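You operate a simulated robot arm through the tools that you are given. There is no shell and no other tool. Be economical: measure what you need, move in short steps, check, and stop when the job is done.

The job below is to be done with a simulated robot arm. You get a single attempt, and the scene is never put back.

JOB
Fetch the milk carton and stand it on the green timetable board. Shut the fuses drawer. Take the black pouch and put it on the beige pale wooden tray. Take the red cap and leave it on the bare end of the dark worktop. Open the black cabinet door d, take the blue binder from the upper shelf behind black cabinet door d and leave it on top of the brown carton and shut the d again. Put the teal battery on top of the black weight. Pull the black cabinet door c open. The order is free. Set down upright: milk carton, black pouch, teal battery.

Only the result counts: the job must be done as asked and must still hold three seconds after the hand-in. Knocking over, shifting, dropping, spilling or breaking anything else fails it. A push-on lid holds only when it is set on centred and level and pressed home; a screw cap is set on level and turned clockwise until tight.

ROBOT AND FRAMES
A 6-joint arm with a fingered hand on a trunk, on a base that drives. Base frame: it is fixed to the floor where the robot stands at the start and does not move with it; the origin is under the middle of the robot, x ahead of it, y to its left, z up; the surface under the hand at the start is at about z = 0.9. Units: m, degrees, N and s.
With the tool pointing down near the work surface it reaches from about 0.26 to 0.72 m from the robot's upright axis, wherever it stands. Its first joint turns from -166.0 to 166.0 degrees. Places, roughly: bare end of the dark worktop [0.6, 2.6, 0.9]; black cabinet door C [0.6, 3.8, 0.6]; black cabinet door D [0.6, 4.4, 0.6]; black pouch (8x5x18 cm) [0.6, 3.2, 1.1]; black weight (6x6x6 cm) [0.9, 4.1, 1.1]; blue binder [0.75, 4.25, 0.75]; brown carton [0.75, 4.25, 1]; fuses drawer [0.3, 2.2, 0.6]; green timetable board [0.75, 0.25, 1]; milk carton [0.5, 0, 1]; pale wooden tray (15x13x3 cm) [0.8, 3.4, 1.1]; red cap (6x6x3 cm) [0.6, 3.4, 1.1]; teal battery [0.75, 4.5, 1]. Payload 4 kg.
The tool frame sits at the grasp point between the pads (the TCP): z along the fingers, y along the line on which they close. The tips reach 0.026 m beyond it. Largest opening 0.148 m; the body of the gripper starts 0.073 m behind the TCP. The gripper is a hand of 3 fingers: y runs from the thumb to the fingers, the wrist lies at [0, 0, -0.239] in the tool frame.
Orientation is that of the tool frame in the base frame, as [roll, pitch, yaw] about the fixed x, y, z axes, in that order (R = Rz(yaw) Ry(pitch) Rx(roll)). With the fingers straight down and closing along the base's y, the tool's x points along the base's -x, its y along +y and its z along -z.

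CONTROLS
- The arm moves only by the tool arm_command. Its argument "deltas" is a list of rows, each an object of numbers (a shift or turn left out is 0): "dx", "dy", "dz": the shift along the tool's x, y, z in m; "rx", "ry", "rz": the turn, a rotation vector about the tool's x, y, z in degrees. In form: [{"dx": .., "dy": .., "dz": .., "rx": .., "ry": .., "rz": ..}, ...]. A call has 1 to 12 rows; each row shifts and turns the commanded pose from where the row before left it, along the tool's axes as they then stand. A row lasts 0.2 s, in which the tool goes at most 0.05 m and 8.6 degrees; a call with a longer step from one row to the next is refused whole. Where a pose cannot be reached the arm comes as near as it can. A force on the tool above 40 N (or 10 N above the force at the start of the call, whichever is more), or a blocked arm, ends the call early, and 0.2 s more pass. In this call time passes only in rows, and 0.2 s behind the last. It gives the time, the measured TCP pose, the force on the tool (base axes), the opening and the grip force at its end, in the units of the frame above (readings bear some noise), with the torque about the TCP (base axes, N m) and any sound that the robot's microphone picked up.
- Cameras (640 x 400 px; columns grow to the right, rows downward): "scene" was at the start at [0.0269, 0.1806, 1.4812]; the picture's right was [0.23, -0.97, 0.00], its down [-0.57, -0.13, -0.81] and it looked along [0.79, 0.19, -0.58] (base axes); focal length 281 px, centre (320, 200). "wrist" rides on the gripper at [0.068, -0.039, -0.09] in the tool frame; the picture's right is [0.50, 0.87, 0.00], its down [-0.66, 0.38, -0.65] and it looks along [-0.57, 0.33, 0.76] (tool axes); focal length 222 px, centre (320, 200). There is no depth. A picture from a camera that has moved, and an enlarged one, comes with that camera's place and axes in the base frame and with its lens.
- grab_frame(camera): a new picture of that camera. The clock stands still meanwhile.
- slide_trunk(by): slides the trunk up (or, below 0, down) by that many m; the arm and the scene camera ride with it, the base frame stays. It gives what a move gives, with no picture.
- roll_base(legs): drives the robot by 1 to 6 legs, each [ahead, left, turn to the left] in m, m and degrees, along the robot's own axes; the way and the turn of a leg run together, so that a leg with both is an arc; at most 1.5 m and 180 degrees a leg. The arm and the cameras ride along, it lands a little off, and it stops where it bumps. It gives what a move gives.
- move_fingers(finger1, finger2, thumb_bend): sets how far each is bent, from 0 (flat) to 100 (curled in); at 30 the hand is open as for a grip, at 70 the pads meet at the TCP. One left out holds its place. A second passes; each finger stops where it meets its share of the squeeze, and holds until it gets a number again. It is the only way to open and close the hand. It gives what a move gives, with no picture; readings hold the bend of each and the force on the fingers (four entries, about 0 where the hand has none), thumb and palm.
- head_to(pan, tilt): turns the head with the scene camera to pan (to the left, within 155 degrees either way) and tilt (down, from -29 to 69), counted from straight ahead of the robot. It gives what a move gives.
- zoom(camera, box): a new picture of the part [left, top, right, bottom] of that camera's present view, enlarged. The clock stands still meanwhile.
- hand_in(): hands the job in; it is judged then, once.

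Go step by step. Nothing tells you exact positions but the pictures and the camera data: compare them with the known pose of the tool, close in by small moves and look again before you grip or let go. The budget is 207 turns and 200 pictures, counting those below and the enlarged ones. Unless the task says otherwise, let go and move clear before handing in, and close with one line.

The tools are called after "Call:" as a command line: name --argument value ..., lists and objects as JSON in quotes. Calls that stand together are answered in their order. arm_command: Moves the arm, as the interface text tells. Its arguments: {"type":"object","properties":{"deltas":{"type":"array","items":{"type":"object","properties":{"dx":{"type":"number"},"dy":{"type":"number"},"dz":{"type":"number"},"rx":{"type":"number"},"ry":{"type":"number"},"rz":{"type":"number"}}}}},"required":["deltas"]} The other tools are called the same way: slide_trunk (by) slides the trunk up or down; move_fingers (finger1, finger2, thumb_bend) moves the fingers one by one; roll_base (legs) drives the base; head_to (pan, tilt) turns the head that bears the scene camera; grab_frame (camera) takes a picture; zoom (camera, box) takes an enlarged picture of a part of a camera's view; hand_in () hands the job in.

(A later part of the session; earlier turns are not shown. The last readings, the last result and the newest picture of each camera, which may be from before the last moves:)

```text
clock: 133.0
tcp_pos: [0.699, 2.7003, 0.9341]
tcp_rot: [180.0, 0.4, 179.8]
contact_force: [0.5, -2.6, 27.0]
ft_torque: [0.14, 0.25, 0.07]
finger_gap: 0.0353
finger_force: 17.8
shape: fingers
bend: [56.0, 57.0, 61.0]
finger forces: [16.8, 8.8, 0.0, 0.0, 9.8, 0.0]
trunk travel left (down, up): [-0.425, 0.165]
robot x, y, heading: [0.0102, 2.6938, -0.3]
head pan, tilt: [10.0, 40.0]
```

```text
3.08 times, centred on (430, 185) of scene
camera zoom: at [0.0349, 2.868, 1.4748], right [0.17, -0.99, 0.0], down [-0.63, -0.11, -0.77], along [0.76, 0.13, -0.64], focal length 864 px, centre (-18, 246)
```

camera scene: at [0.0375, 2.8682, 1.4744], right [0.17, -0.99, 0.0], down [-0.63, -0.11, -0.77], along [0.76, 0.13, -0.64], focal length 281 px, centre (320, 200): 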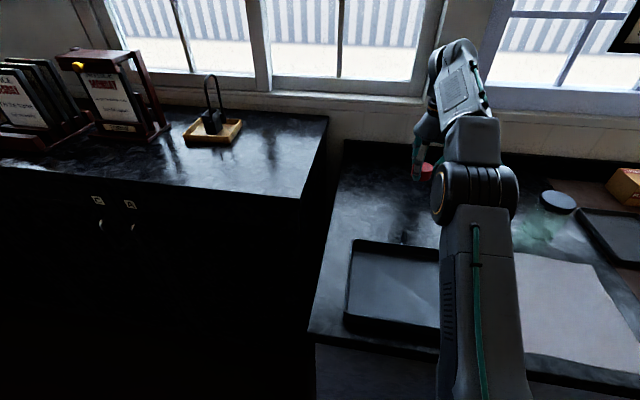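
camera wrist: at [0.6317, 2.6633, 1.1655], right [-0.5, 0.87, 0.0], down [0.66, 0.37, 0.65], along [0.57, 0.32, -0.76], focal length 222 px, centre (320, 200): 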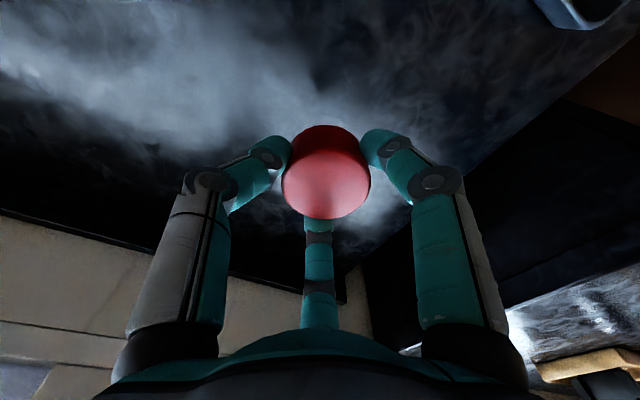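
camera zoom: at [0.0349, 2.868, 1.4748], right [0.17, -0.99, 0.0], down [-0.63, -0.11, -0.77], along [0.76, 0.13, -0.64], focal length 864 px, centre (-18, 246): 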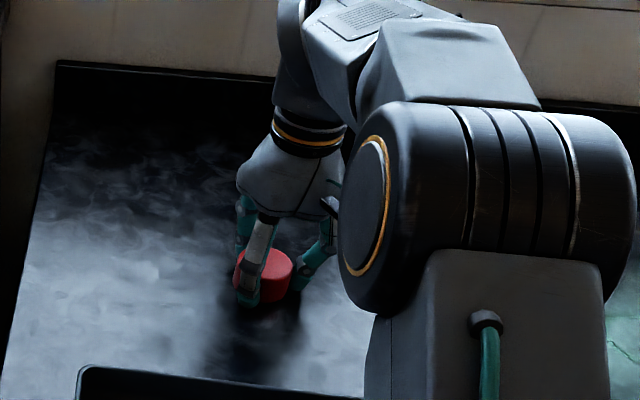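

Contact. I ease up 3 mm, part the fingers slightly, lift, then open fully.

Call:
arm_command --deltas '[{"dz": -0.003}]'

Call:
move_fingers --finger1 51 --finger2 53 --thumb_bend 54

Call:
arm_command --deltas '[{"dz": -0.01}, {"dz": -0.01}]'

Call:
grab_frame --camera "wrist"

```text
clock: 133.4
tcp_pos: [0.6996, 2.7019, 0.934]
tcp_rot: [-179.9, 0.2, 179.7]
contact_force: [3.7, -3.0, 16.9]
ft_torque: [-0.05, -0.1, 0.07]
finger_gap: 0.0357
finger_force: 13.5
shape: fingers
bend: [56.0, 57.0, 61.0]
finger forces: [8.4, 8.7, 0.0, 0.1, 9.6, 0.0]
trunk travel left (down, up): [-0.425, 0.165]
robot x, y, heading: [0.0083, 2.6884, -0.2]
head pan, tilt: [10.0, 40.0]
```

```text
clock: 134.4
tcp_pos: [0.6978, 2.7014, 0.9326]
tcp_rot: [-179.9, 0.2, 179.8]
contact_force: [0.6, -1.1, 8.3]
ft_torque: [0.07, 0.08, 0.01]
finger_gap: 0.0478
finger_force: 3.9
shape: fingers
bend: [53.0, 54.0, 54.0]
finger forces: [4.8, 2.4, 0.0, 0.0, 1.1, 0.1]
trunk travel left (down, up): [-0.425, 0.165]
robot x, y, heading: [0.0152, 2.6897, -0.2]
head pan, tilt: [10.0, 40.0]
```

```text
clock: 135.0
tcp_pos: [0.6988, 2.7032, 0.9546]
tcp_rot: [-180.0, 0.1, 179.7]
contact_force: [0.7, 0.8, -0.4]
ft_torque: [-0.02, 0.02, 0.0]
finger_gap: 0.053
finger_force: 0.0
shape: fingers
bend: [51.0, 53.0, 54.0]
finger forces: [0.1, 0.0, 0.1, 0.1, 0.0, 0.1]
trunk travel left (down, up): [-0.425, 0.165]
robot x, y, heading: [0.0091, 2.6934, -0.4]
head pan, tilt: [10.0, 40.0]
```

```text
98 pictures are left
camera wrist: at [0.6316, 2.6629, 1.0436], right [-0.5, 0.87, 0.0], down [0.66, 0.38, 0.66], along [0.57, 0.32, -0.76], focal length 222 px, centre (320, 200)
```

wrist: 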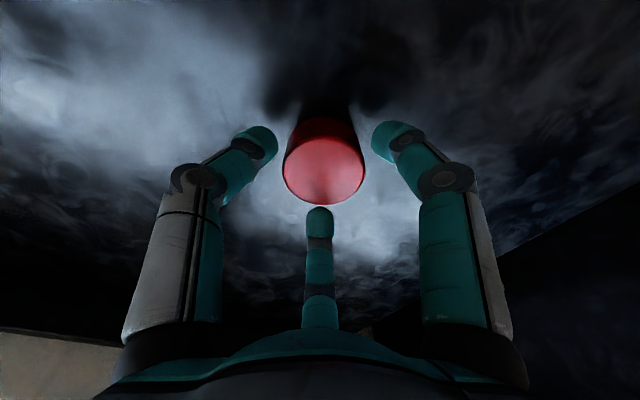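

Cap is released on the worktop. I lift, open and retract.

Call:
arm_command --deltas '[{"dz": -0.03}, {"dz": -0.04}, {"dz": -0.04}, {"dz": -0.04}, {"dx": 0.045}, {"dx": 0.045}, {"dx": 0.045}, {"dx": 0.045}, {"dx": 0.045}]'

Call:
move_fingers --finger1 30 --finger2 30 --thumb_bend 30

Call:
grab_frame --camera "scene"

```text
clock: 137.0
tcp_pos: [0.4652, 2.7163, 1.0943]
tcp_rot: [-179.9, 0.1, 179.7]
contact_force: [-0.3, 0.3, 0.1]
ft_torque: [-0.01, 0.04, -0.03]
finger_gap: 0.0538
finger_force: 0.1
shape: fingers
bend: [51.0, 53.0, 54.0]
finger forces: [0.0, 0.0, 0.0, 0.0, 0.0, 0.1]
out of reach, approached as far as the arm can: row 4
trunk travel left (down, up): [-0.425, 0.165]
robot x, y, heading: [0.0064, 2.6927, -0.4]
head pan, tilt: [10.0, 40.0]
```

```text
clock: 138.0
tcp_pos: [0.4669, 2.7164, 1.0938]
tcp_rot: [180.0, 0.1, 179.8]
contact_force: [-1.4, 0.0, -0.1]
ft_torque: [0.0, 0.05, -0.03]
finger_gap: 0.1267
finger_force: 0.1
shape: fingers
bend: [30.0, 30.0, 30.0]
finger forces: [0.1, 0.1, 0.1, 0.1, 0.1, 0.0]
trunk travel left (down, up): [-0.425, 0.165]
robot x, y, heading: [0.01, 2.695, -0.6]
head pan, tilt: [10.0, 40.0]
```

```text
97 pictures are left
camera scene: at [0.0369, 2.8683, 1.4744], right [0.17, -0.99, 0.0], down [-0.63, -0.11, -0.77], along [0.76, 0.13, -0.64], focal length 281 px, centre (320, 200)
```

scene: 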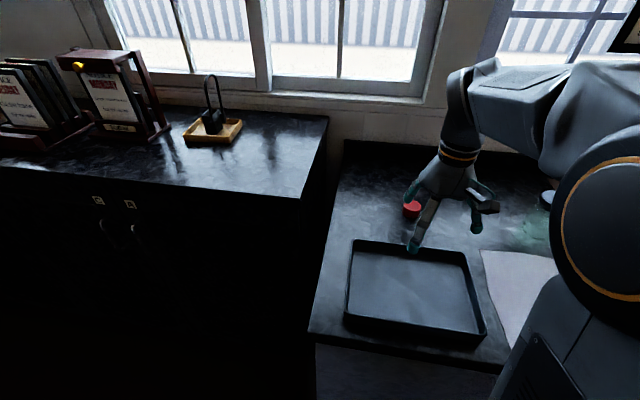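

Cap is on the bare dark worktop. Now to the brown carton / battery / weight area.

Call:
roll_base --legs '[[-0.25, 0, 0], [0, 1.45, 0]]'

Call:
slide_trunk --by 0.165

Call:
head_to --pan 10 --tilt 35

Call:
grab_frame --camera "scene"

```text
clock: 146.6
tcp_pos: [0.2266, 4.1672, 1.0941]
tcp_rot: [180.0, 0.1, 179.8]
contact_force: [0.4, -0.2, -0.5]
ft_torque: [0.0, 0.04, 0.03]
finger_gap: 0.1267
finger_force: 0.0
shape: fingers
bend: [30.0, 30.0, 30.0]
finger forces: [0.0, 0.0, 0.1, 0.0, 0.0, 0.1]
trunk travel left (down, up): [-0.425, 0.165]
robot x, y, heading: [-0.2265, 4.1419, -0.4]
head pan, tilt: [10.0, 40.0]
```

```text
clock: 148.5
tcp_pos: [0.2262, 4.1675, 1.2587]
tcp_rot: [-180.0, 0.2, 179.8]
contact_force: [0.1, 1.1, 0.4]
ft_torque: [0.04, -0.02, 0.01]
finger_gap: 0.1266
finger_force: 0.1
shape: fingers
bend: [30.0, 30.0, 30.0]
finger forces: [0.0, 0.1, 0.0, 0.1, 0.0, 0.0]
trunk travel left (down, up): [-0.59, 0.0]
robot x, y, heading: [-0.2308, 4.1456, -0.4]
head pan, tilt: [10.0, 40.0]
```

```text
clock: 149.2
tcp_pos: [0.2268, 4.1675, 1.2595]
tcp_rot: [-179.9, 0.1, 179.8]
contact_force: [-0.1, 0.5, 0.1]
ft_torque: [-0.02, -0.01, 0.0]
finger_gap: 0.1264
finger_force: 0.0
shape: fingers
bend: [30.0, 30.0, 30.0]
finger forces: [0.1, 0.0, 0.1, 0.1, 0.0, 0.0]
trunk travel left (down, up): [-0.59, 0.0]
robot x, y, heading: [-0.2271, 4.1444, -0.2]
head pan, tilt: [10.0, 35.0]
```

```text
96 pictures are left
camera scene: at [-0.2, 4.3188, 1.6469], right [0.17, -0.99, 0.0], down [-0.57, -0.1, -0.82], along [0.81, 0.14, -0.57], focal length 281 px, centre (320, 200)
```

scene: 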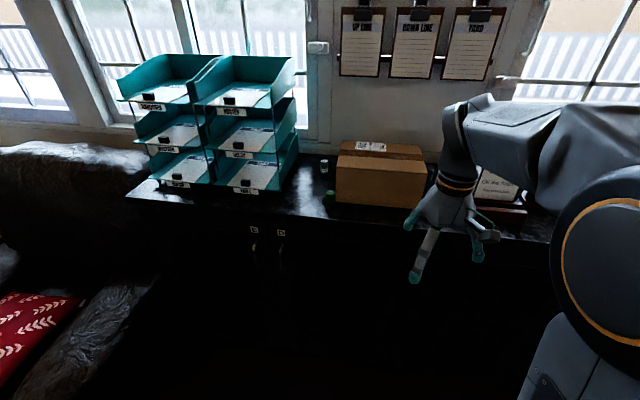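

Call:
zoom --camera "scene" --box '[230, 120, 450, 260]'

Call:
grab_frame --camera "wrist"

```text
2.86 times, centred on (340, 190) of scene
camera zoom: at [-0.2, 4.3188, 1.6469], right [0.17, -0.99, 0.0], down [-0.57, -0.1, -0.82], along [0.81, 0.14, -0.57], focal length 803 px, centre (263, 229)
```

zoom: 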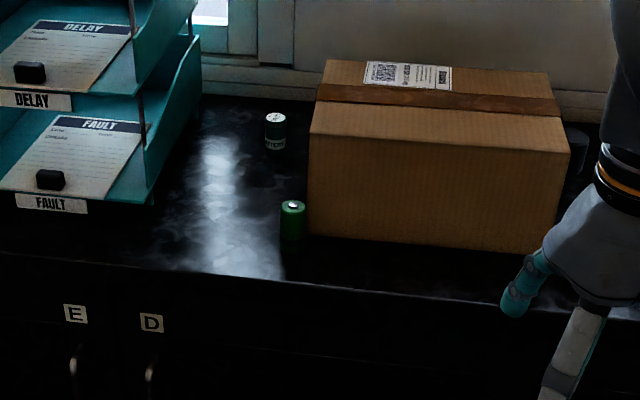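

```text
94 pictures are left
camera wrist: at [0.159, 4.1277, 1.3491], right [-0.5, 0.87, 0.0], down [0.65, 0.38, 0.66], along [0.57, 0.33, -0.76], focal length 222 px, centre (320, 200)
```

wrist: 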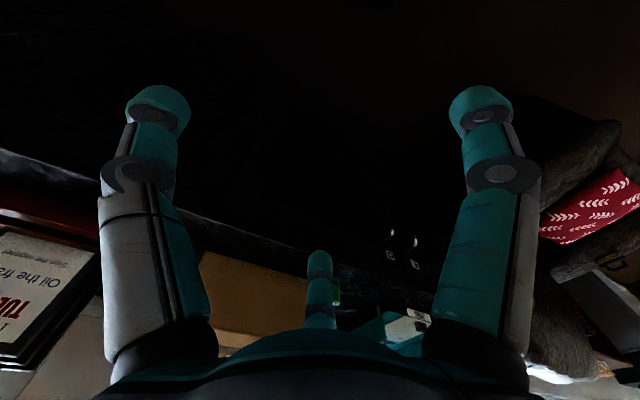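

The teal battery stands at about (0.875,4.486), left of the carton (y 4.09–4.41, top z≈1.19); the weight is behind the carton's right end. I turn the hand −60° and drive closer.

Call:
arm_command --deltas '[{"rz": 8.5}, {"rz": 8.5}, {"rz": 8.5}, {"rz": 8.5}, {"rz": 8.5}, {"rz": 8.5}, {"rz": 8.5}, {"rz": 0.5}]'

Call:
roll_base --legs '[[0, 0.3, 0], [0.38, 0, 0.3]]'

Call:
head_to --pan 0 --tilt 45

Call:
grab_frame --camera "scene"

Call:
grab_frame --camera "wrist"

```text
clock: 151.0
tcp_pos: [0.2275, 4.1681, 1.2594]
tcp_rot: [179.9, 0.0, 119.7]
contact_force: [-0.2, -0.1, 0.2]
ft_torque: [0.02, -0.02, 0.0]
finger_gap: 0.1266
finger_force: 0.0
shape: fingers
bend: [30.0, 30.0, 30.0]
finger forces: [0.0, 0.0, 0.1, 0.0, 0.1, 0.0]
trunk travel left (down, up): [-0.59, 0.0]
robot x, y, heading: [-0.2276, 4.1412, -0.1]
head pan, tilt: [10.0, 35.0]
```

```text
clock: 155.1
tcp_pos: [0.6138, 4.4623, 1.2583]
tcp_rot: [179.9, 0.1, 119.4]
contact_force: [-0.6, 0.0, 0.5]
ft_torque: [0.04, 0.0, -0.03]
finger_gap: 0.1269
finger_force: 0.0
shape: fingers
bend: [30.0, 30.0, 30.0]
finger forces: [0.1, 0.1, 0.0, 0.0, 0.0, 0.0]
trunk travel left (down, up): [-0.59, 0.0]
robot x, y, heading: [0.1586, 4.4362, -0.5]
head pan, tilt: [10.0, 35.0]
```

```text
clock: 155.8
tcp_pos: [0.6145, 4.462, 1.2592]
tcp_rot: [179.9, 0.3, 119.5]
contact_force: [0.4, -0.6, 0.0]
ft_torque: [-0.02, 0.0, 0.0]
finger_gap: 0.1266
finger_force: 0.1
shape: fingers
bend: [30.0, 30.0, 30.0]
finger forces: [0.0, 0.0, 0.0, 0.0, 0.0, 0.0]
trunk travel left (down, up): [-0.59, 0.0]
robot x, y, heading: [0.1586, 4.4403, -0.7]
head pan, tilt: [0.0, 45.0]
```

```text
93 pictures are left
camera scene: at [0.1828, 4.6005, 1.6322], right [-0.01, -1.0, 0.0], down [-0.71, 0.01, -0.71], along [0.71, -0.01, -0.71], focal length 281 px, centre (320, 200)
```

scene: 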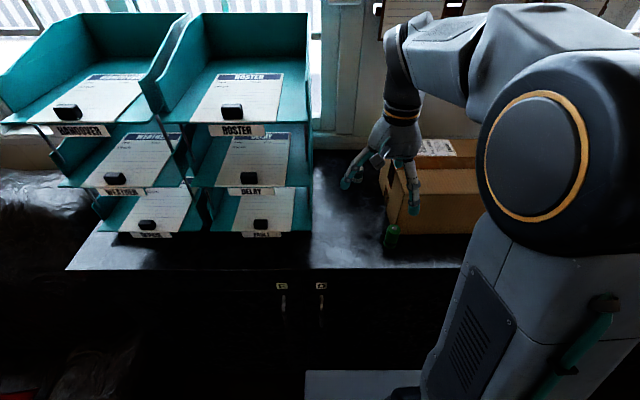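

```text
92 pictures are left
camera wrist: at [0.5473, 4.5015, 1.3491], right [0.51, 0.86, 0.0], down [0.65, -0.38, 0.66], along [0.57, -0.33, -0.76], focal length 222 px, centre (320, 200)
```

wrist: 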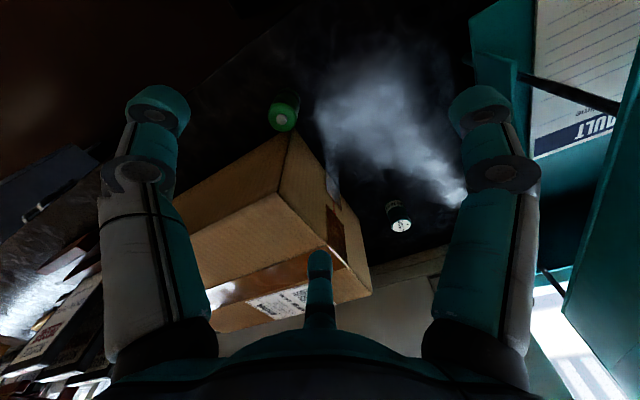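

Battery refined at (0.855,4.48). I move above it at this height.

Call:
arm_command --deltas '[{"dx": -0.0196, "dy": 0.0436}, {"dx": -0.0196, "dy": 0.0436}, {"dx": -0.0196, "dy": 0.0436}, {"dx": -0.0196, "dy": 0.0436}, {"dx": -0.0196, "dy": 0.0436}]'

Call:
move_fingers --finger1 45 --finger2 45 --thumb_bend 45

Call:
grab_frame --camera "wrist"

Call:
grab_frame --camera "scene"

```text
clock: 157.0
tcp_pos: [0.8386, 4.4823, 1.2584]
tcp_rot: [179.8, 0.1, 119.5]
contact_force: [-1.4, -0.2, 0.9]
ft_torque: [-0.04, -0.12, -0.03]
finger_gap: 0.1269
finger_force: 0.0
shape: fingers
bend: [30.0, 30.0, 30.0]
finger forces: [0.1, 0.1, 0.1, 0.1, 0.0, 0.0]
out of reach, approached as far as the arm can: row 5
trunk travel left (down, up): [-0.59, 0.0]
robot x, y, heading: [0.157, 4.4395, -0.3]
head pan, tilt: [0.0, 45.0]
```

```text
clock: 158.0
tcp_pos: [0.84, 4.483, 1.2571]
tcp_rot: [179.8, 0.1, 119.4]
contact_force: [0.0, 0.4, 0.1]
ft_torque: [0.01, 0.0, 0.0]
finger_gap: 0.0795
finger_force: 0.0
shape: fingers
bend: [45.0, 45.0, 45.0]
finger forces: [0.0, 0.0, 0.0, 0.0, 0.0, 0.0]
trunk travel left (down, up): [-0.59, 0.0]
robot x, y, heading: [0.1576, 4.4397, -0.3]
head pan, tilt: [0.0, 45.0]
```

```text
91 pictures are left
camera wrist: at [0.7737, 4.5223, 1.3467], right [0.51, 0.86, 0.0], down [0.65, -0.38, 0.66], along [0.57, -0.33, -0.75], focal length 222 px, centre (320, 200)
```

wrist: 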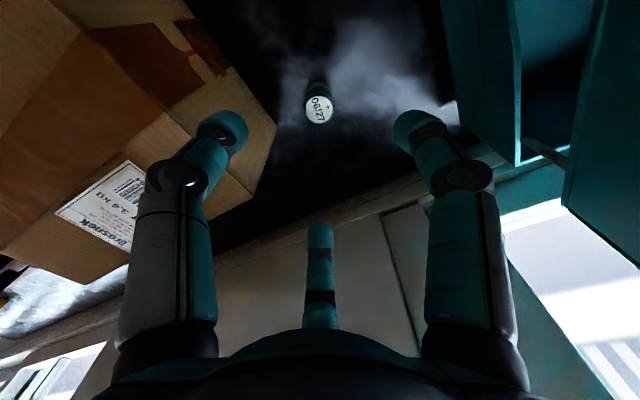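

```text
90 pictures are left
camera scene: at [0.1829, 4.6005, 1.6321], right [-0.01, -1.0, 0.0], down [-0.71, 0.01, -0.71], along [0.71, -0.01, -0.71], focal length 281 px, centre (320, 200)
```

scene: 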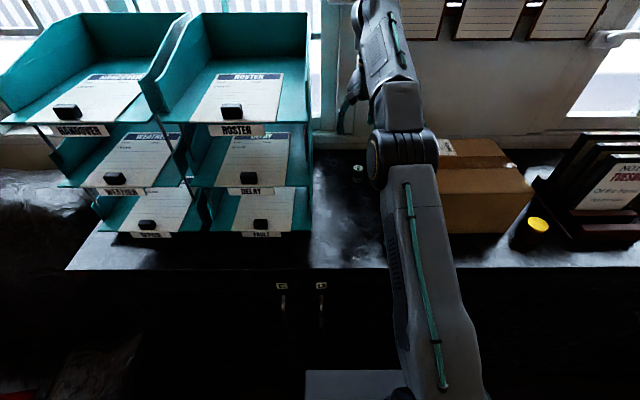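

Battery is on the axis. I lower in steps.

Call:
arm_command --deltas '[{"dz": 0.04}, {"dz": 0.04, "dx": -0.007, "dy": 0.006}, {"dz": 0.03}, {"dz": 0.02}]'

Call:
grab_frame --camera "wrist"

```text
clock: 159.0
tcp_pos: [0.851, 4.4803, 1.1284]
tcp_rot: [179.9, 0.0, 119.5]
contact_force: [-1.2, -0.6, -0.6]
ft_torque: [-0.05, 0.0, -0.03]
finger_gap: 0.0792
finger_force: 0.0
shape: fingers
bend: [45.0, 45.0, 45.0]
finger forces: [0.0, 0.0, 0.0, 0.1, 0.0, 0.0]
trunk travel left (down, up): [-0.59, 0.0]
robot x, y, heading: [0.156, 4.4391, -0.2]
head pan, tilt: [0.0, 45.0]
```

```text
89 pictures are left
camera wrist: at [0.7832, 4.5198, 1.2182], right [0.51, 0.86, 0.0], down [0.65, -0.38, 0.66], along [0.57, -0.33, -0.76], focal length 222 px, centre (320, 200)
```

wrist: 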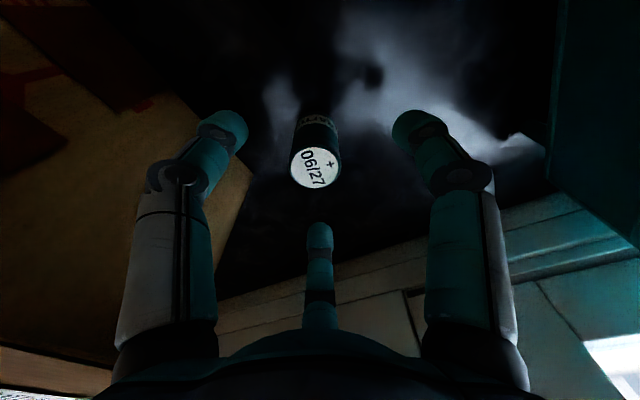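

Call:
arm_command --deltas '[{"dz": 0.02}, {"dz": 0.015}]'

Call:
move_fingers --finger1 66 --finger2 66 --thumb_bend 66

Call:
grab_frame --camera "wrist"

```text
clock: 159.6
tcp_pos: [0.8496, 4.4802, 1.0938]
tcp_rot: [179.9, 0.1, 119.5]
contact_force: [0.0, -0.3, 0.2]
ft_torque: [-0.02, -0.02, -0.02]
finger_gap: 0.0791
finger_force: 0.1
shape: fingers
bend: [45.0, 45.0, 45.0]
finger forces: [0.0, 0.1, 0.0, 0.0, 0.0, 0.0]
trunk travel left (down, up): [-0.59, 0.0]
robot x, y, heading: [0.1583, 4.4403, -0.6]
head pan, tilt: [0.0, 45.0]
```

```text
clock: 160.6
tcp_pos: [0.8502, 4.4802, 1.0933]
tcp_rot: [180.0, 0.1, 119.6]
contact_force: [-1.0, -0.5, -0.3]
ft_torque: [-0.01, -0.01, 0.01]
finger_gap: 0.0244
finger_force: 6.0
shape: fingers
bend: [61.0, 63.0, 63.0]
finger forces: [4.0, 2.7, 0.0, 0.0, 4.3, 0.1]
trunk travel left (down, up): [-0.59, 0.0]
robot x, y, heading: [0.1578, 4.4432, -0.5]
head pan, tilt: [0.0, 45.0]
```

```text
88 pictures are left
camera wrist: at [0.7821, 4.5193, 1.1844], right [0.51, 0.86, 0.0], down [0.65, -0.38, 0.66], along [0.57, -0.33, -0.76], focal length 222 px, centre (320, 200)
```

wrist: 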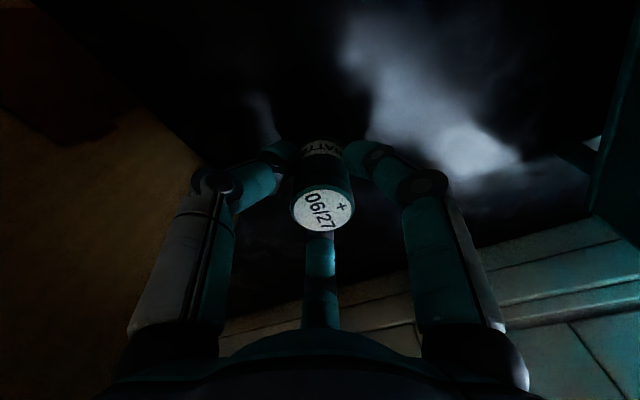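

Call:
move_fingers --finger1 69 --finger2 69 --thumb_bend 69

Call:
arm_command --deltas '[{"dz": -0.03}, {"dz": -0.04}, {"dz": -0.04}, {"dz": -0.04}, {"dx": 0.02, "dy": -0.035}, {"dx": 0.02, "dy": -0.035}, {"dx": 0.02, "dy": -0.035}, {"dx": 0.015, "dy": -0.026}, {"dz": -0.04}, {"dz": -0.015}]'

Call:
head_to --pan -30 --tilt 40

Call:
grab_frame --camera "scene"

Call:
grab_frame --camera "wrist"

```text
clock: 161.6
tcp_pos: [0.85, 4.4804, 1.0942]
tcp_rot: [179.9, 0.1, 119.5]
contact_force: [-0.1, 0.3, 0.1]
ft_torque: [0.0, 0.0, 0.0]
finger_gap: 0.0233
finger_force: 9.3
shape: fingers
bend: [61.0, 63.0, 64.0]
finger forces: [6.7, 5.4, 0.1, 0.0, 7.7, 0.0]
trunk travel left (down, up): [-0.59, 0.0]
robot x, y, heading: [0.1608, 4.4408, -0.5]
head pan, tilt: [0.0, 45.0]
```

```text
clock: 163.8
tcp_pos: [0.831, 4.4861, 1.2707]
tcp_rot: [179.9, 0.1, 119.5]
contact_force: [-0.8, -0.5, -1.9]
ft_torque: [0.0, 0.06, -0.01]
finger_gap: 0.0233
finger_force: 9.6
shape: fingers
bend: [62.0, 63.0, 64.0]
finger forces: [6.5, 5.7, 0.0, 0.1, 7.8, 0.1]
out of reach, approached as far as the arm can: row 5, 6, 7, 8, 9, 10
trunk travel left (down, up): [-0.59, 0.0]
robot x, y, heading: [0.159, 4.4407, -0.3]
head pan, tilt: [0.0, 45.0]
```

```text
clock: 164.7
tcp_pos: [0.8316, 4.4871, 1.2695]
tcp_rot: [179.8, 0.1, 119.5]
contact_force: [0.1, -0.3, -0.8]
ft_torque: [0.0, 0.0, 0.0]
finger_gap: 0.0231
finger_force: 9.8
shape: fingers
bend: [62.0, 63.0, 64.0]
finger forces: [6.6, 5.6, 0.0, 0.1, 7.6, 0.0]
trunk travel left (down, up): [-0.59, 0.0]
robot x, y, heading: [0.1563, 4.4397, -0.2]
head pan, tilt: [-30.0, 40.0]
```

```text
87 pictures are left
camera scene: at [0.1749, 4.5581, 1.6394], right [-0.51, -0.86, 0.0], down [-0.55, 0.33, -0.77], along [0.66, -0.39, -0.64], focal length 281 px, centre (320, 200)
```

scene: 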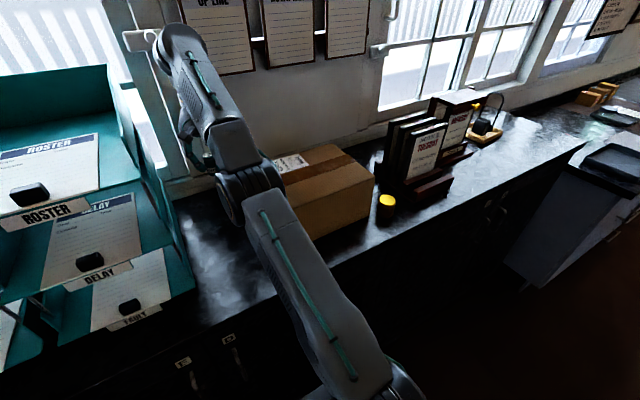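

```text
86 pictures are left
camera wrist: at [0.7639, 4.5257, 1.3599], right [0.51, 0.86, 0.0], down [0.65, -0.38, 0.66], along [0.57, -0.33, -0.76], focal length 222 px, centre (320, 200)
```

wrist: 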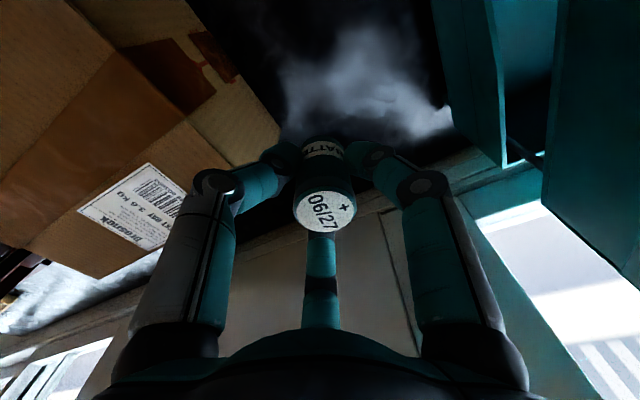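

Battery lifted. I back off 0.12 m and drive right along the cabinet to reach the weight.

Call:
roll_base --legs '[[-0.12, 0, 0], [0, -0.4, 0]]'

Call:
head_to --pan 0 --tilt 42

Call:
grab_frame --camera "scene"

Call:
grab_frame --camera "wrist"

```text
clock: 168.1
tcp_pos: [0.7051, 4.0867, 1.2702]
tcp_rot: [179.9, 0.1, 119.2]
contact_force: [-1.4, -0.8, -1.0]
ft_torque: [0.01, 0.0, 0.01]
finger_gap: 0.0231
finger_force: 10.2
shape: fingers
bend: [62.0, 63.0, 64.0]
finger forces: [6.5, 5.6, 0.1, 0.0, 7.7, 0.0]
trunk travel left (down, up): [-0.59, 0.0]
robot x, y, heading: [0.0325, 4.0448, -1.0]
head pan, tilt: [-30.0, 40.0]
```

```text
clock: 169.0
tcp_pos: [0.7048, 4.0869, 1.27]
tcp_rot: [179.9, 0.0, 119.2]
contact_force: [0.6, 0.6, -2.0]
ft_torque: [0.0, 0.02, 0.01]
finger_gap: 0.0232
finger_force: 10.3
shape: fingers
bend: [62.0, 63.0, 64.0]
finger forces: [6.6, 5.7, 0.1, 0.1, 7.7, 0.0]
trunk travel left (down, up): [-0.59, 0.0]
robot x, y, heading: [0.0301, 4.0438, -0.7]
head pan, tilt: [0.0, 42.0]
```

```text
85 pictures are left
camera scene: at [0.0596, 4.2045, 1.6365], right [-0.02, -1.0, 0.0], down [-0.67, 0.01, -0.74], along [0.74, -0.01, -0.67], focal length 281 px, centre (320, 200)
```

scene: 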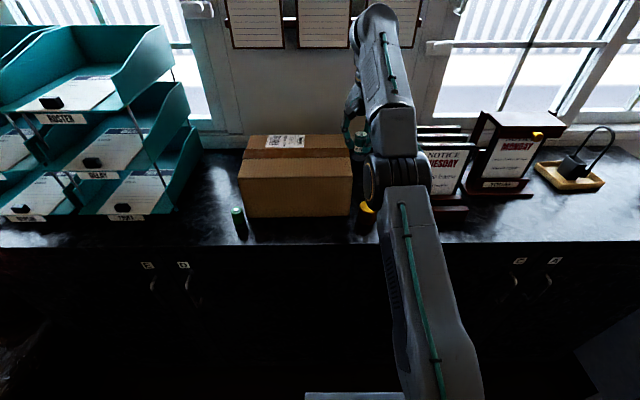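

```text
84 pictures are left
camera wrist: at [0.6377, 4.126, 1.36], right [0.51, 0.86, 0.0], down [0.65, -0.39, 0.66], along [0.56, -0.34, -0.76], focal length 222 px, centre (320, 200)
```

wrist: 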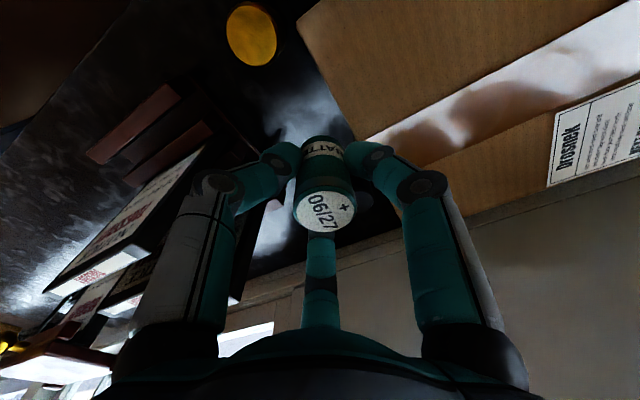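

Call:
zoom --camera "wrist" --box '[220, 60, 420, 280]'

Call:
zoom --camera "scene" --box '[320, 90, 480, 250]'

```text
1.82 times, centred on (320, 170) of wrist
camera zoom: at [0.6377, 4.126, 1.36], right [0.51, 0.86, 0.0], down [0.65, -0.39, 0.66], along [0.56, -0.34, -0.76], focal length 404 px, centre (320, 254)
```

zoom: 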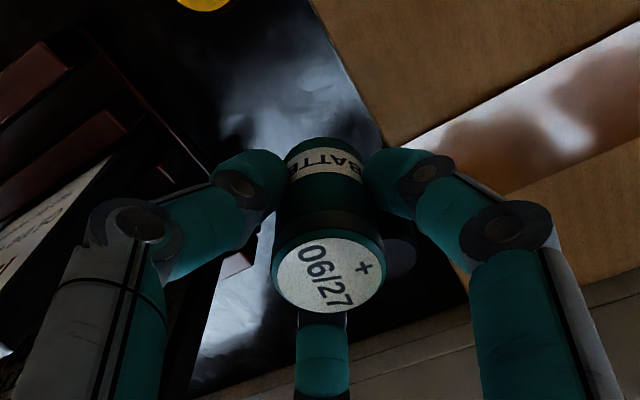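

```text
2.50 times, centred on (400, 170) of scene
camera zoom: at [0.0596, 4.2045, 1.6365], right [-0.02, -1.0, 0.0], down [-0.67, 0.01, -0.74], along [0.74, -0.01, -0.67], focal length 702 px, centre (120, 275)
```

zoom: 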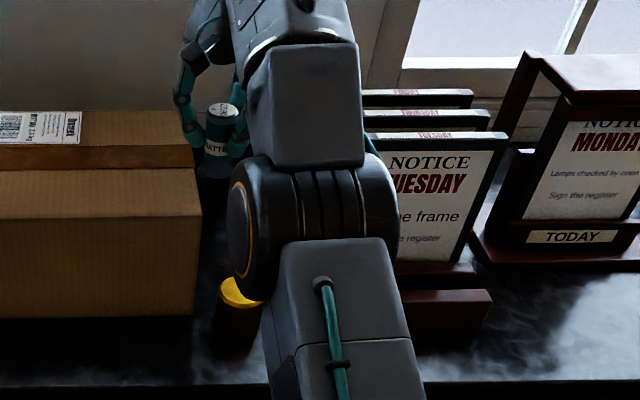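

Weight estimated at (0.857,4.055), carton's right side at y≈4.107. I turn the hand back to neutral so no finger points at the carton, then drive ahead.

Call:
arm_command --deltas '[{"rz": -8.5}, {"rz": -8.5}, {"rz": -8.5}, {"rz": -8.5}, {"rz": -8.5}, {"rz": -8.5}, {"rz": -8.5}, {"rz": -1.3}]'

Call:
grab_frame --camera "wrist"

```text
clock: 170.8
tcp_pos: [0.7059, 4.0871, 1.2706]
tcp_rot: [-180.0, 0.1, -179.9]
contact_force: [0.6, -0.1, -0.6]
ft_torque: [-0.04, 0.03, -0.02]
finger_gap: 0.0234
finger_force: 10.1
shape: fingers
bend: [62.0, 63.0, 64.0]
finger forces: [6.4, 5.5, 0.1, 0.0, 7.9, 0.0]
trunk travel left (down, up): [-0.59, 0.0]
robot x, y, heading: [0.0278, 4.049, -1.0]
head pan, tilt: [0.0, 42.0]
```

```text
81 pictures are left
camera wrist: at [0.6377, 4.0467, 1.3602], right [-0.5, 0.87, 0.0], down [0.65, 0.38, 0.66], along [0.57, 0.33, -0.76], focal length 222 px, centre (320, 200)
```

wrist: 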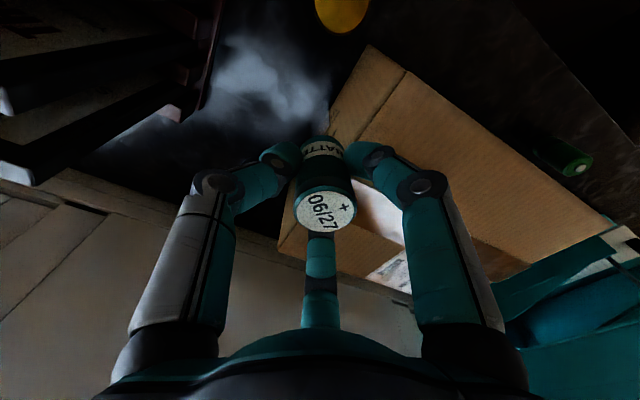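

Call:
zoom --camera "wrist" --box '[180, 120, 340, 260]'

```text
2.86 times, centred on (260, 190) of wrist
camera zoom: at [0.6377, 4.0467, 1.3602], right [-0.5, 0.87, 0.0], down [0.65, 0.38, 0.66], along [0.57, 0.33, -0.76], focal length 635 px, centre (491, 229)
```

zoom: 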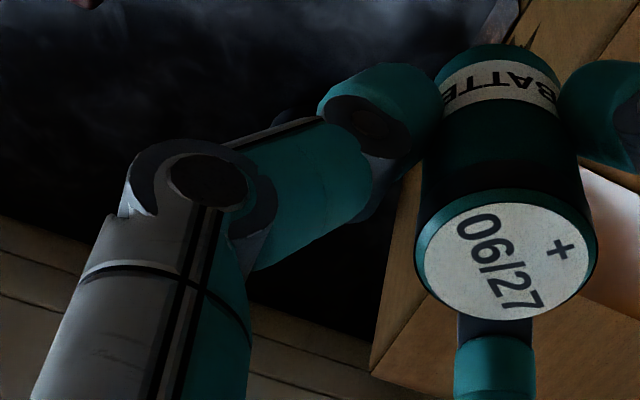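

Call:
roll_base --legs '[[0.13, -0.03, 0.8]]'

Call:
grab_frame --camera "wrist"

Call:
zoom --camera "wrist" --box '[220, 60, 420, 240]'

Call:
grab_frame --camera "scene"

```text
clock: 172.1
tcp_pos: [0.8323, 4.0645, 1.2691]
tcp_rot: [-180.0, -0.1, -179.2]
contact_force: [0.3, 0.4, -2.3]
ft_torque: [0.0, 0.04, 0.0]
finger_gap: 0.0228
finger_force: 9.7
shape: fingers
bend: [62.0, 63.0, 64.0]
finger forces: [6.5, 5.6, 0.0, 0.1, 7.7, 0.0]
trunk travel left (down, up): [-0.59, 0.0]
robot x, y, heading: [0.1628, 4.0071, -0.2]
head pan, tilt: [0.0, 42.0]
```

```text
79 pictures are left
camera wrist: at [0.7664, 4.0242, 1.3598], right [-0.51, 0.86, 0.0], down [0.65, 0.39, 0.65], along [0.56, 0.33, -0.76], focal length 222 px, centre (320, 200)
```

wrist: 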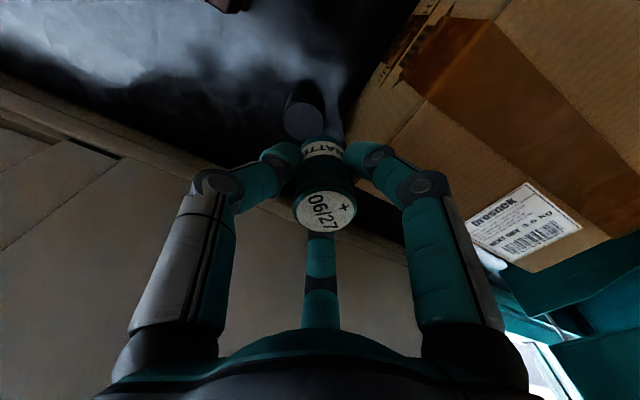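

```text
2.22 times, centred on (320, 150) of wrist
camera zoom: at [0.7664, 4.0242, 1.3598], right [-0.51, 0.86, 0.0], down [0.65, 0.39, 0.65], along [0.56, 0.33, -0.76], focal length 494 px, centre (320, 311)
```

zoom: 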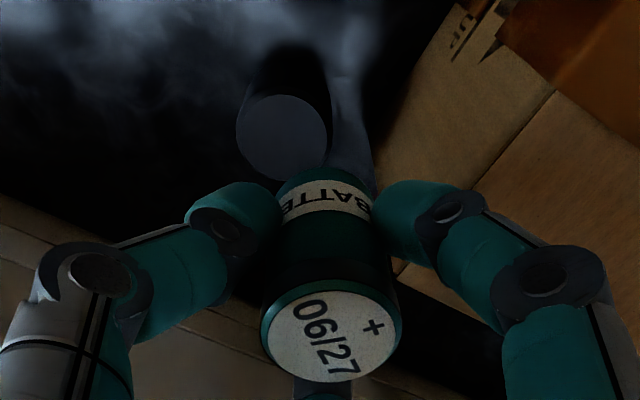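

```text
77 pictures are left
camera scene: at [0.1864, 4.1739, 1.6364], right [0.0, -1.0, 0.0], down [-0.67, 0.0, -0.74], along [0.74, 0.0, -0.67], focal length 281 px, centre (320, 200)
```

scene: 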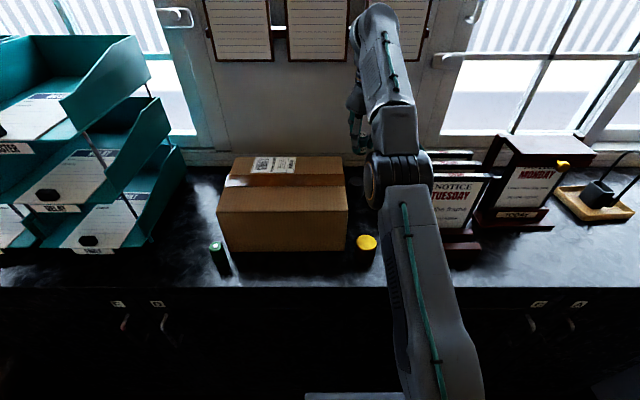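

Weight top is clear now at about (0.865,4.058). I shift over and lower near contact.

Call:
arm_command --deltas '[{"dx": -0.033, "dy": -0.008}, {"dz": 0.03}, {"dz": 0.03}, {"dz": 0.02}]'

Call:
zoom --camera "wrist" --box '[220, 60, 420, 260]'

Call:
zoom --camera "scene" --box '[300, 80, 440, 240]'

```text
clock: 173.1
tcp_pos: [0.8347, 4.0638, 1.2612]
tcp_rot: [-179.9, -0.4, -179.2]
contact_force: [0.0, -0.5, -0.4]
ft_torque: [-0.02, -0.02, -0.02]
finger_gap: 0.0232
finger_force: 9.9
shape: fingers
bend: [62.0, 63.0, 64.0]
finger forces: [6.5, 5.8, 0.0, 0.0, 7.7, 0.0]
out of reach, approached as far as the arm can: row 1, 2, 3, 4
trunk travel left (down, up): [-0.59, 0.0]
robot x, y, heading: [0.1601, 4.0145, -0.2]
head pan, tilt: [0.0, 42.0]
```

```text
2.00 times, centred on (320, 160) of wrist
camera zoom: at [0.7678, 4.024, 1.351], right [-0.51, 0.86, 0.0], down [0.66, 0.39, 0.65], along [0.56, 0.33, -0.76], focal length 444 px, centre (320, 280)
```

zoom: 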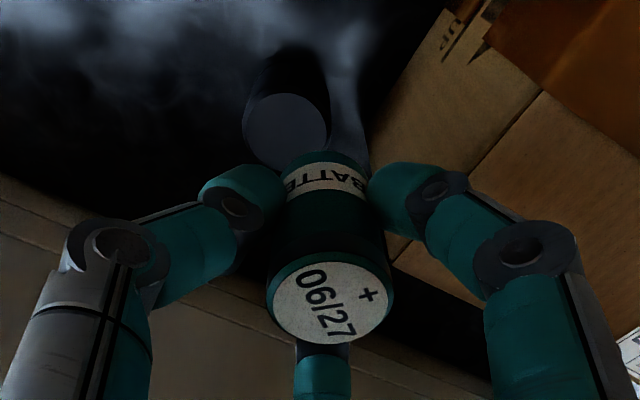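

```text
2.50 times, centred on (370, 160) of scene
camera zoom: at [0.1854, 4.174, 1.6365], right [0.0, -1.0, 0.0], down [-0.67, 0.0, -0.74], along [0.74, 0.0, -0.67], focal length 702 px, centre (195, 300)
```

zoom: 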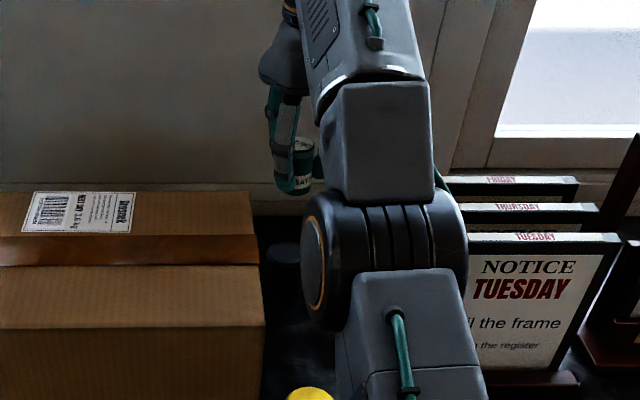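

Slightly out of reach; I drive 4 cm closer and continue.

Call:
roll_base --legs '[[0.05, 0, 0]]'

Call:
zoom --camera "wrist" --box '[220, 60, 420, 260]'

```text
clock: 174.0
tcp_pos: [0.8848, 4.064, 1.2604]
tcp_rot: [-180.0, -0.5, -179.2]
contact_force: [0.3, 0.4, -1.1]
ft_torque: [0.02, 0.0, -0.01]
finger_gap: 0.023
finger_force: 10.1
shape: fingers
bend: [62.0, 63.0, 64.0]
finger forces: [6.5, 5.7, 0.0, 0.0, 7.7, 0.1]
trunk travel left (down, up): [-0.59, 0.0]
robot x, y, heading: [0.2091, 4.0148, -0.4]
head pan, tilt: [0.0, 42.0]
```

```text
2.00 times, centred on (320, 160) of wrist
camera zoom: at [0.8191, 4.0242, 1.3504], right [-0.51, 0.86, 0.0], down [0.66, 0.39, 0.65], along [0.55, 0.33, -0.76], focal length 444 px, centre (320, 280)
```

zoom: 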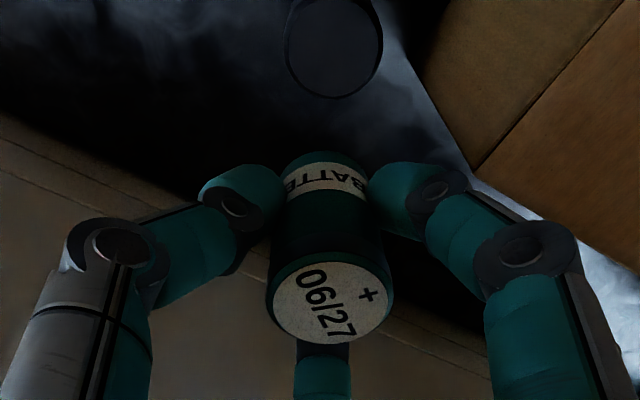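

Triangulated weight top: (0.861,4.057,1.111). I centre and lower to just above.

Call:
arm_command --deltas '[{"dx": 0.024, "dy": -0.009, "ry": -0.5}, {"dz": 0.03}, {"dz": 0.03}, {"dz": 0.02}, {"dz": 0.012}]'

Call:
zoom --camera "wrist" --box '[220, 60, 420, 260]'

Call:
zoom --camera "scene" --box '[320, 80, 440, 220]'

```text
clock: 175.2
tcp_pos: [0.8841, 4.0639, 1.2597]
tcp_rot: [-179.8, -0.6, -179.1]
contact_force: [-0.4, -0.2, -0.8]
ft_torque: [0.01, 0.0, -0.04]
finger_gap: 0.0232
finger_force: 9.6
shape: fingers
bend: [62.0, 63.0, 64.0]
finger forces: [6.6, 5.7, 0.0, 0.0, 7.7, 0.0]
out of reach, approached as far as the arm can: row 1, 2, 3, 4, 5
trunk travel left (down, up): [-0.59, 0.0]
robot x, y, heading: [0.2083, 4.0132, 0.1]
head pan, tilt: [0.0, 42.0]
```

```text
2.00 times, centred on (320, 160) of wrist
camera zoom: at [0.8186, 4.0238, 1.35], right [-0.51, 0.86, 0.0], down [0.66, 0.39, 0.65], along [0.55, 0.33, -0.76], focal length 444 px, centre (320, 280)
```

zoom: 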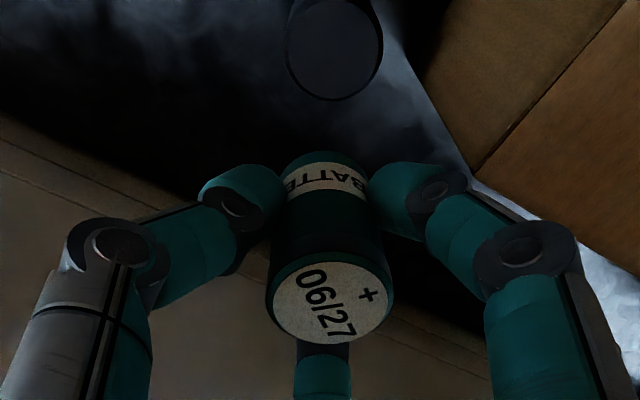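

```text
2.86 times, centred on (380, 150) of scene
camera zoom: at [0.2357, 4.174, 1.6365], right [0.0, -1.0, 0.0], down [-0.67, 0.0, -0.74], along [0.74, 0.0, -0.67], focal length 803 px, centre (149, 343)
```

zoom: 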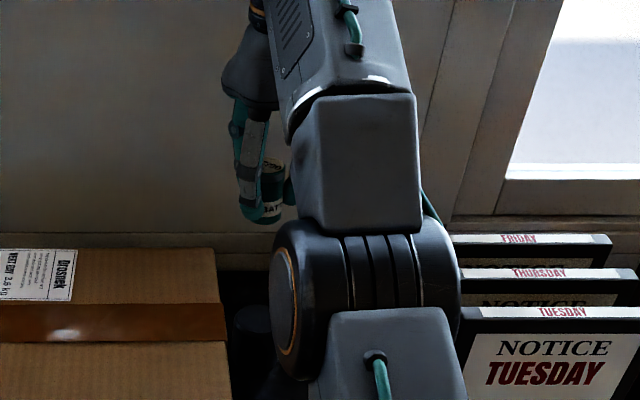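

The arm's IK is stuck in this posture, so I use the base for x/y and the trunk for height.

Call:
roll_base --legs '[[-0.023, -0.008, 0]]'

Call:
slide_trunk --by -0.05

Call:
zoom --camera "wrist" --box '[220, 60, 420, 260]'

Call:
grab_frame --camera "scene"

```text
clock: 176.0
tcp_pos: [0.8613, 4.0564, 1.2611]
tcp_rot: [-179.9, -0.5, -179.2]
contact_force: [0.1, 0.4, -1.7]
ft_torque: [0.01, -0.03, 0.0]
finger_gap: 0.0236
finger_force: 9.5
shape: fingers
bend: [62.0, 63.0, 64.0]
finger forces: [6.6, 5.6, 0.0, 0.1, 7.7, 0.0]
trunk travel left (down, up): [-0.59, 0.0]
robot x, y, heading: [0.1874, 4.0064, -0.1]
head pan, tilt: [0.0, 42.0]
```

```text
clock: 177.0
tcp_pos: [0.8608, 4.0563, 1.2095]
tcp_rot: [-179.9, -0.4, -179.2]
contact_force: [0.1, 0.0, -1.7]
ft_torque: [-0.01, -0.05, -0.02]
finger_gap: 0.0232
finger_force: 10.1
shape: fingers
bend: [62.0, 63.0, 64.0]
finger forces: [6.5, 5.8, 0.0, 0.0, 7.8, 0.0]
trunk travel left (down, up): [-0.54, 0.05]
robot x, y, heading: [0.185, 4.0065, -0.1]
head pan, tilt: [0.0, 42.0]
```

```text
2.00 times, centred on (320, 160) of wrist
camera zoom: at [0.7956, 4.0156, 1.3003], right [-0.51, 0.86, 0.0], down [0.66, 0.39, 0.65], along [0.55, 0.33, -0.76], focal length 444 px, centre (320, 280)
```

zoom: 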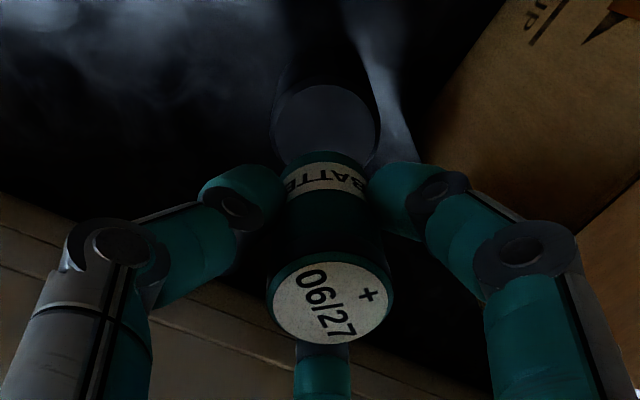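

```text
70 pictures are left
camera scene: at [0.2128, 4.166, 1.5865], right [0.0, -1.0, 0.0], down [-0.67, 0.0, -0.74], along [0.74, 0.0, -0.67], focal length 281 px, centre (320, 200)
```

scene: 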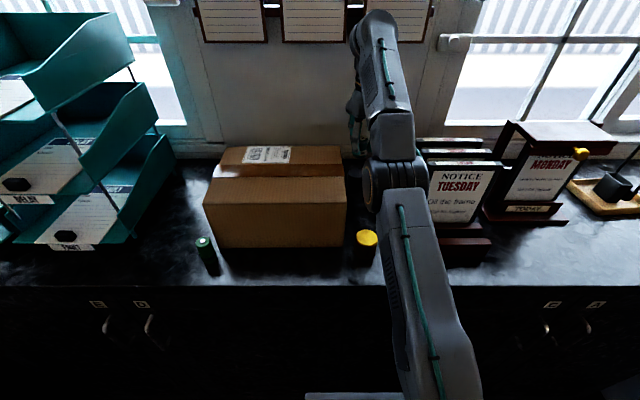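

Aligned within 2 mm. I lower by trunk to contact in small steps.

Call:
slide_trunk --by -0.042

Call:
slide_trunk --by -0.005

Call:
slide_trunk --by -0.003

```text
clock: 177.8
tcp_pos: [0.8614, 4.0557, 1.1683]
tcp_rot: [-179.8, -0.5, -179.2]
contact_force: [0.6, -0.1, -1.4]
ft_torque: [0.0, -0.01, -0.02]
finger_gap: 0.0233
finger_force: 9.6
shape: fingers
bend: [62.0, 63.0, 64.0]
finger forces: [6.5, 5.8, 0.1, 0.0, 7.7, 0.0]
trunk travel left (down, up): [-0.498, 0.092]
robot x, y, heading: [0.1874, 4.0081, -0.4]
head pan, tilt: [0.0, 42.0]
```

```text
clock: 178.3
tcp_pos: [0.8624, 4.0569, 1.1639]
tcp_rot: [180.0, -0.6, -179.2]
contact_force: [0.3, -0.1, -1.8]
ft_torque: [0.0, 0.02, 0.04]
finger_gap: 0.023
finger_force: 9.8
shape: fingers
bend: [62.0, 63.0, 64.0]
finger forces: [6.4, 5.7, 0.0, 0.1, 7.7, 0.0]
trunk travel left (down, up): [-0.493, 0.097]
robot x, y, heading: [0.186, 4.0018, -0.2]
head pan, tilt: [0.0, 42.0]
```

```text
clock: 178.9
tcp_pos: [0.8611, 4.0559, 1.1602]
tcp_rot: [-179.9, -0.6, -179.1]
contact_force: [0.0, 0.3, -2.3]
ft_torque: [-0.02, 0.02, -0.01]
finger_gap: 0.0232
finger_force: 10.5
shape: fingers
bend: [62.0, 63.0, 64.0]
finger forces: [6.5, 5.7, 0.1, 0.0, 7.7, 0.0]
trunk travel left (down, up): [-0.49, 0.1]
robot x, y, heading: [0.1876, 3.9997, -0.0]
head pan, tilt: [0.0, 42.0]
```

Call:
slide_trunk --by -0.003

Call:
slide_trunk --by -0.003

Call:
zoom --camera "wrist" --box '[220, 60, 420, 260]'

```text
clock: 179.4
tcp_pos: [0.8609, 4.0557, 1.1561]
tcp_rot: [-179.9, -0.6, -179.2]
contact_force: [0.3, 0.4, -1.4]
ft_torque: [-0.01, -0.02, -0.01]
finger_gap: 0.0229
finger_force: 10.0
shape: fingers
bend: [62.0, 63.0, 64.0]
finger forces: [6.5, 5.6, 0.1, 0.1, 7.7, 0.0]
trunk travel left (down, up): [-0.487, 0.103]
robot x, y, heading: [0.1865, 4.001, 0.0]
head pan, tilt: [0.0, 42.0]
```

```text
clock: 179.9
tcp_pos: [0.8613, 4.0554, 1.1534]
tcp_rot: [-180.0, -0.6, -179.2]
contact_force: [-0.3, 0.7, -2.8]
ft_torque: [0.02, 0.04, -0.04]
finger_gap: 0.023
finger_force: 9.8
shape: fingers
bend: [62.0, 63.0, 64.0]
finger forces: [6.5, 5.7, 0.0, 0.0, 7.8, 0.0]
trunk travel left (down, up): [-0.484, 0.106]
robot x, y, heading: [0.187, 4.0029, -0.0]
head pan, tilt: [0.0, 42.0]
```

```text
2.00 times, centred on (320, 160) of wrist
camera zoom: at [0.7957, 4.0157, 1.2442], right [-0.51, 0.86, 0.0], down [0.66, 0.39, 0.65], along [0.55, 0.33, -0.76], focal length 444 px, centre (320, 280)
```

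zoom: 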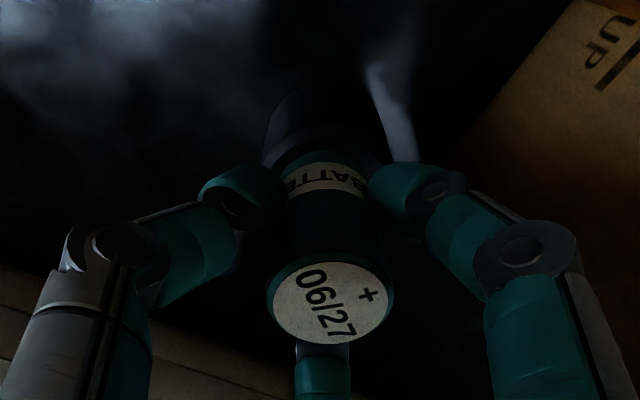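

Close but no contact yet; continue a few mm.

Call:
slide_trunk --by -0.003

Call:
slide_trunk --by -0.003

Call:
slide_trunk --by -0.002

```text
clock: 180.4
tcp_pos: [0.8619, 4.0553, 1.1508]
tcp_rot: [-179.9, -0.7, -179.2]
contact_force: [0.4, 0.3, -0.8]
ft_torque: [-0.01, 0.03, 0.01]
finger_gap: 0.023
finger_force: 9.9
shape: fingers
bend: [62.0, 63.0, 64.0]
finger forces: [6.6, 5.7, 0.1, 0.1, 7.7, 0.0]
trunk travel left (down, up): [-0.481, 0.109]
robot x, y, heading: [0.1844, 4.0051, -0.1]
head pan, tilt: [0.0, 42.0]
```

```text
clock: 180.9
tcp_pos: [0.8616, 4.0554, 1.1483]
tcp_rot: [-179.8, -0.6, -179.1]
contact_force: [-0.1, -0.4, 2.3]
ft_torque: [0.06, -0.02, 0.02]
finger_gap: 0.0232
finger_force: 10.4
shape: fingers
bend: [62.0, 63.0, 64.0]
finger forces: [6.7, 6.0, 0.1, 0.0, 8.3, 0.0]
trunk travel left (down, up): [-0.478, 0.112]
robot x, y, heading: [0.1885, 4.009, -0.4]
head pan, tilt: [0.0, 42.0]
```

```text
clock: 181.5
tcp_pos: [0.8601, 4.0547, 1.1463]
tcp_rot: [-179.9, -0.4, -179.2]
contact_force: [1.5, -0.9, 11.4]
ft_torque: [0.02, -0.03, -0.02]
finger_gap: 0.0229
finger_force: 13.0
shape: fingers
bend: [62.0, 63.0, 64.0]
finger forces: [7.9, 7.4, 0.0, 0.1, 9.6, 0.0]
trunk travel left (down, up): [-0.476, 0.114]
robot x, y, heading: [0.1882, 4.0053, -0.3]
head pan, tilt: [0.0, 42.0]
```

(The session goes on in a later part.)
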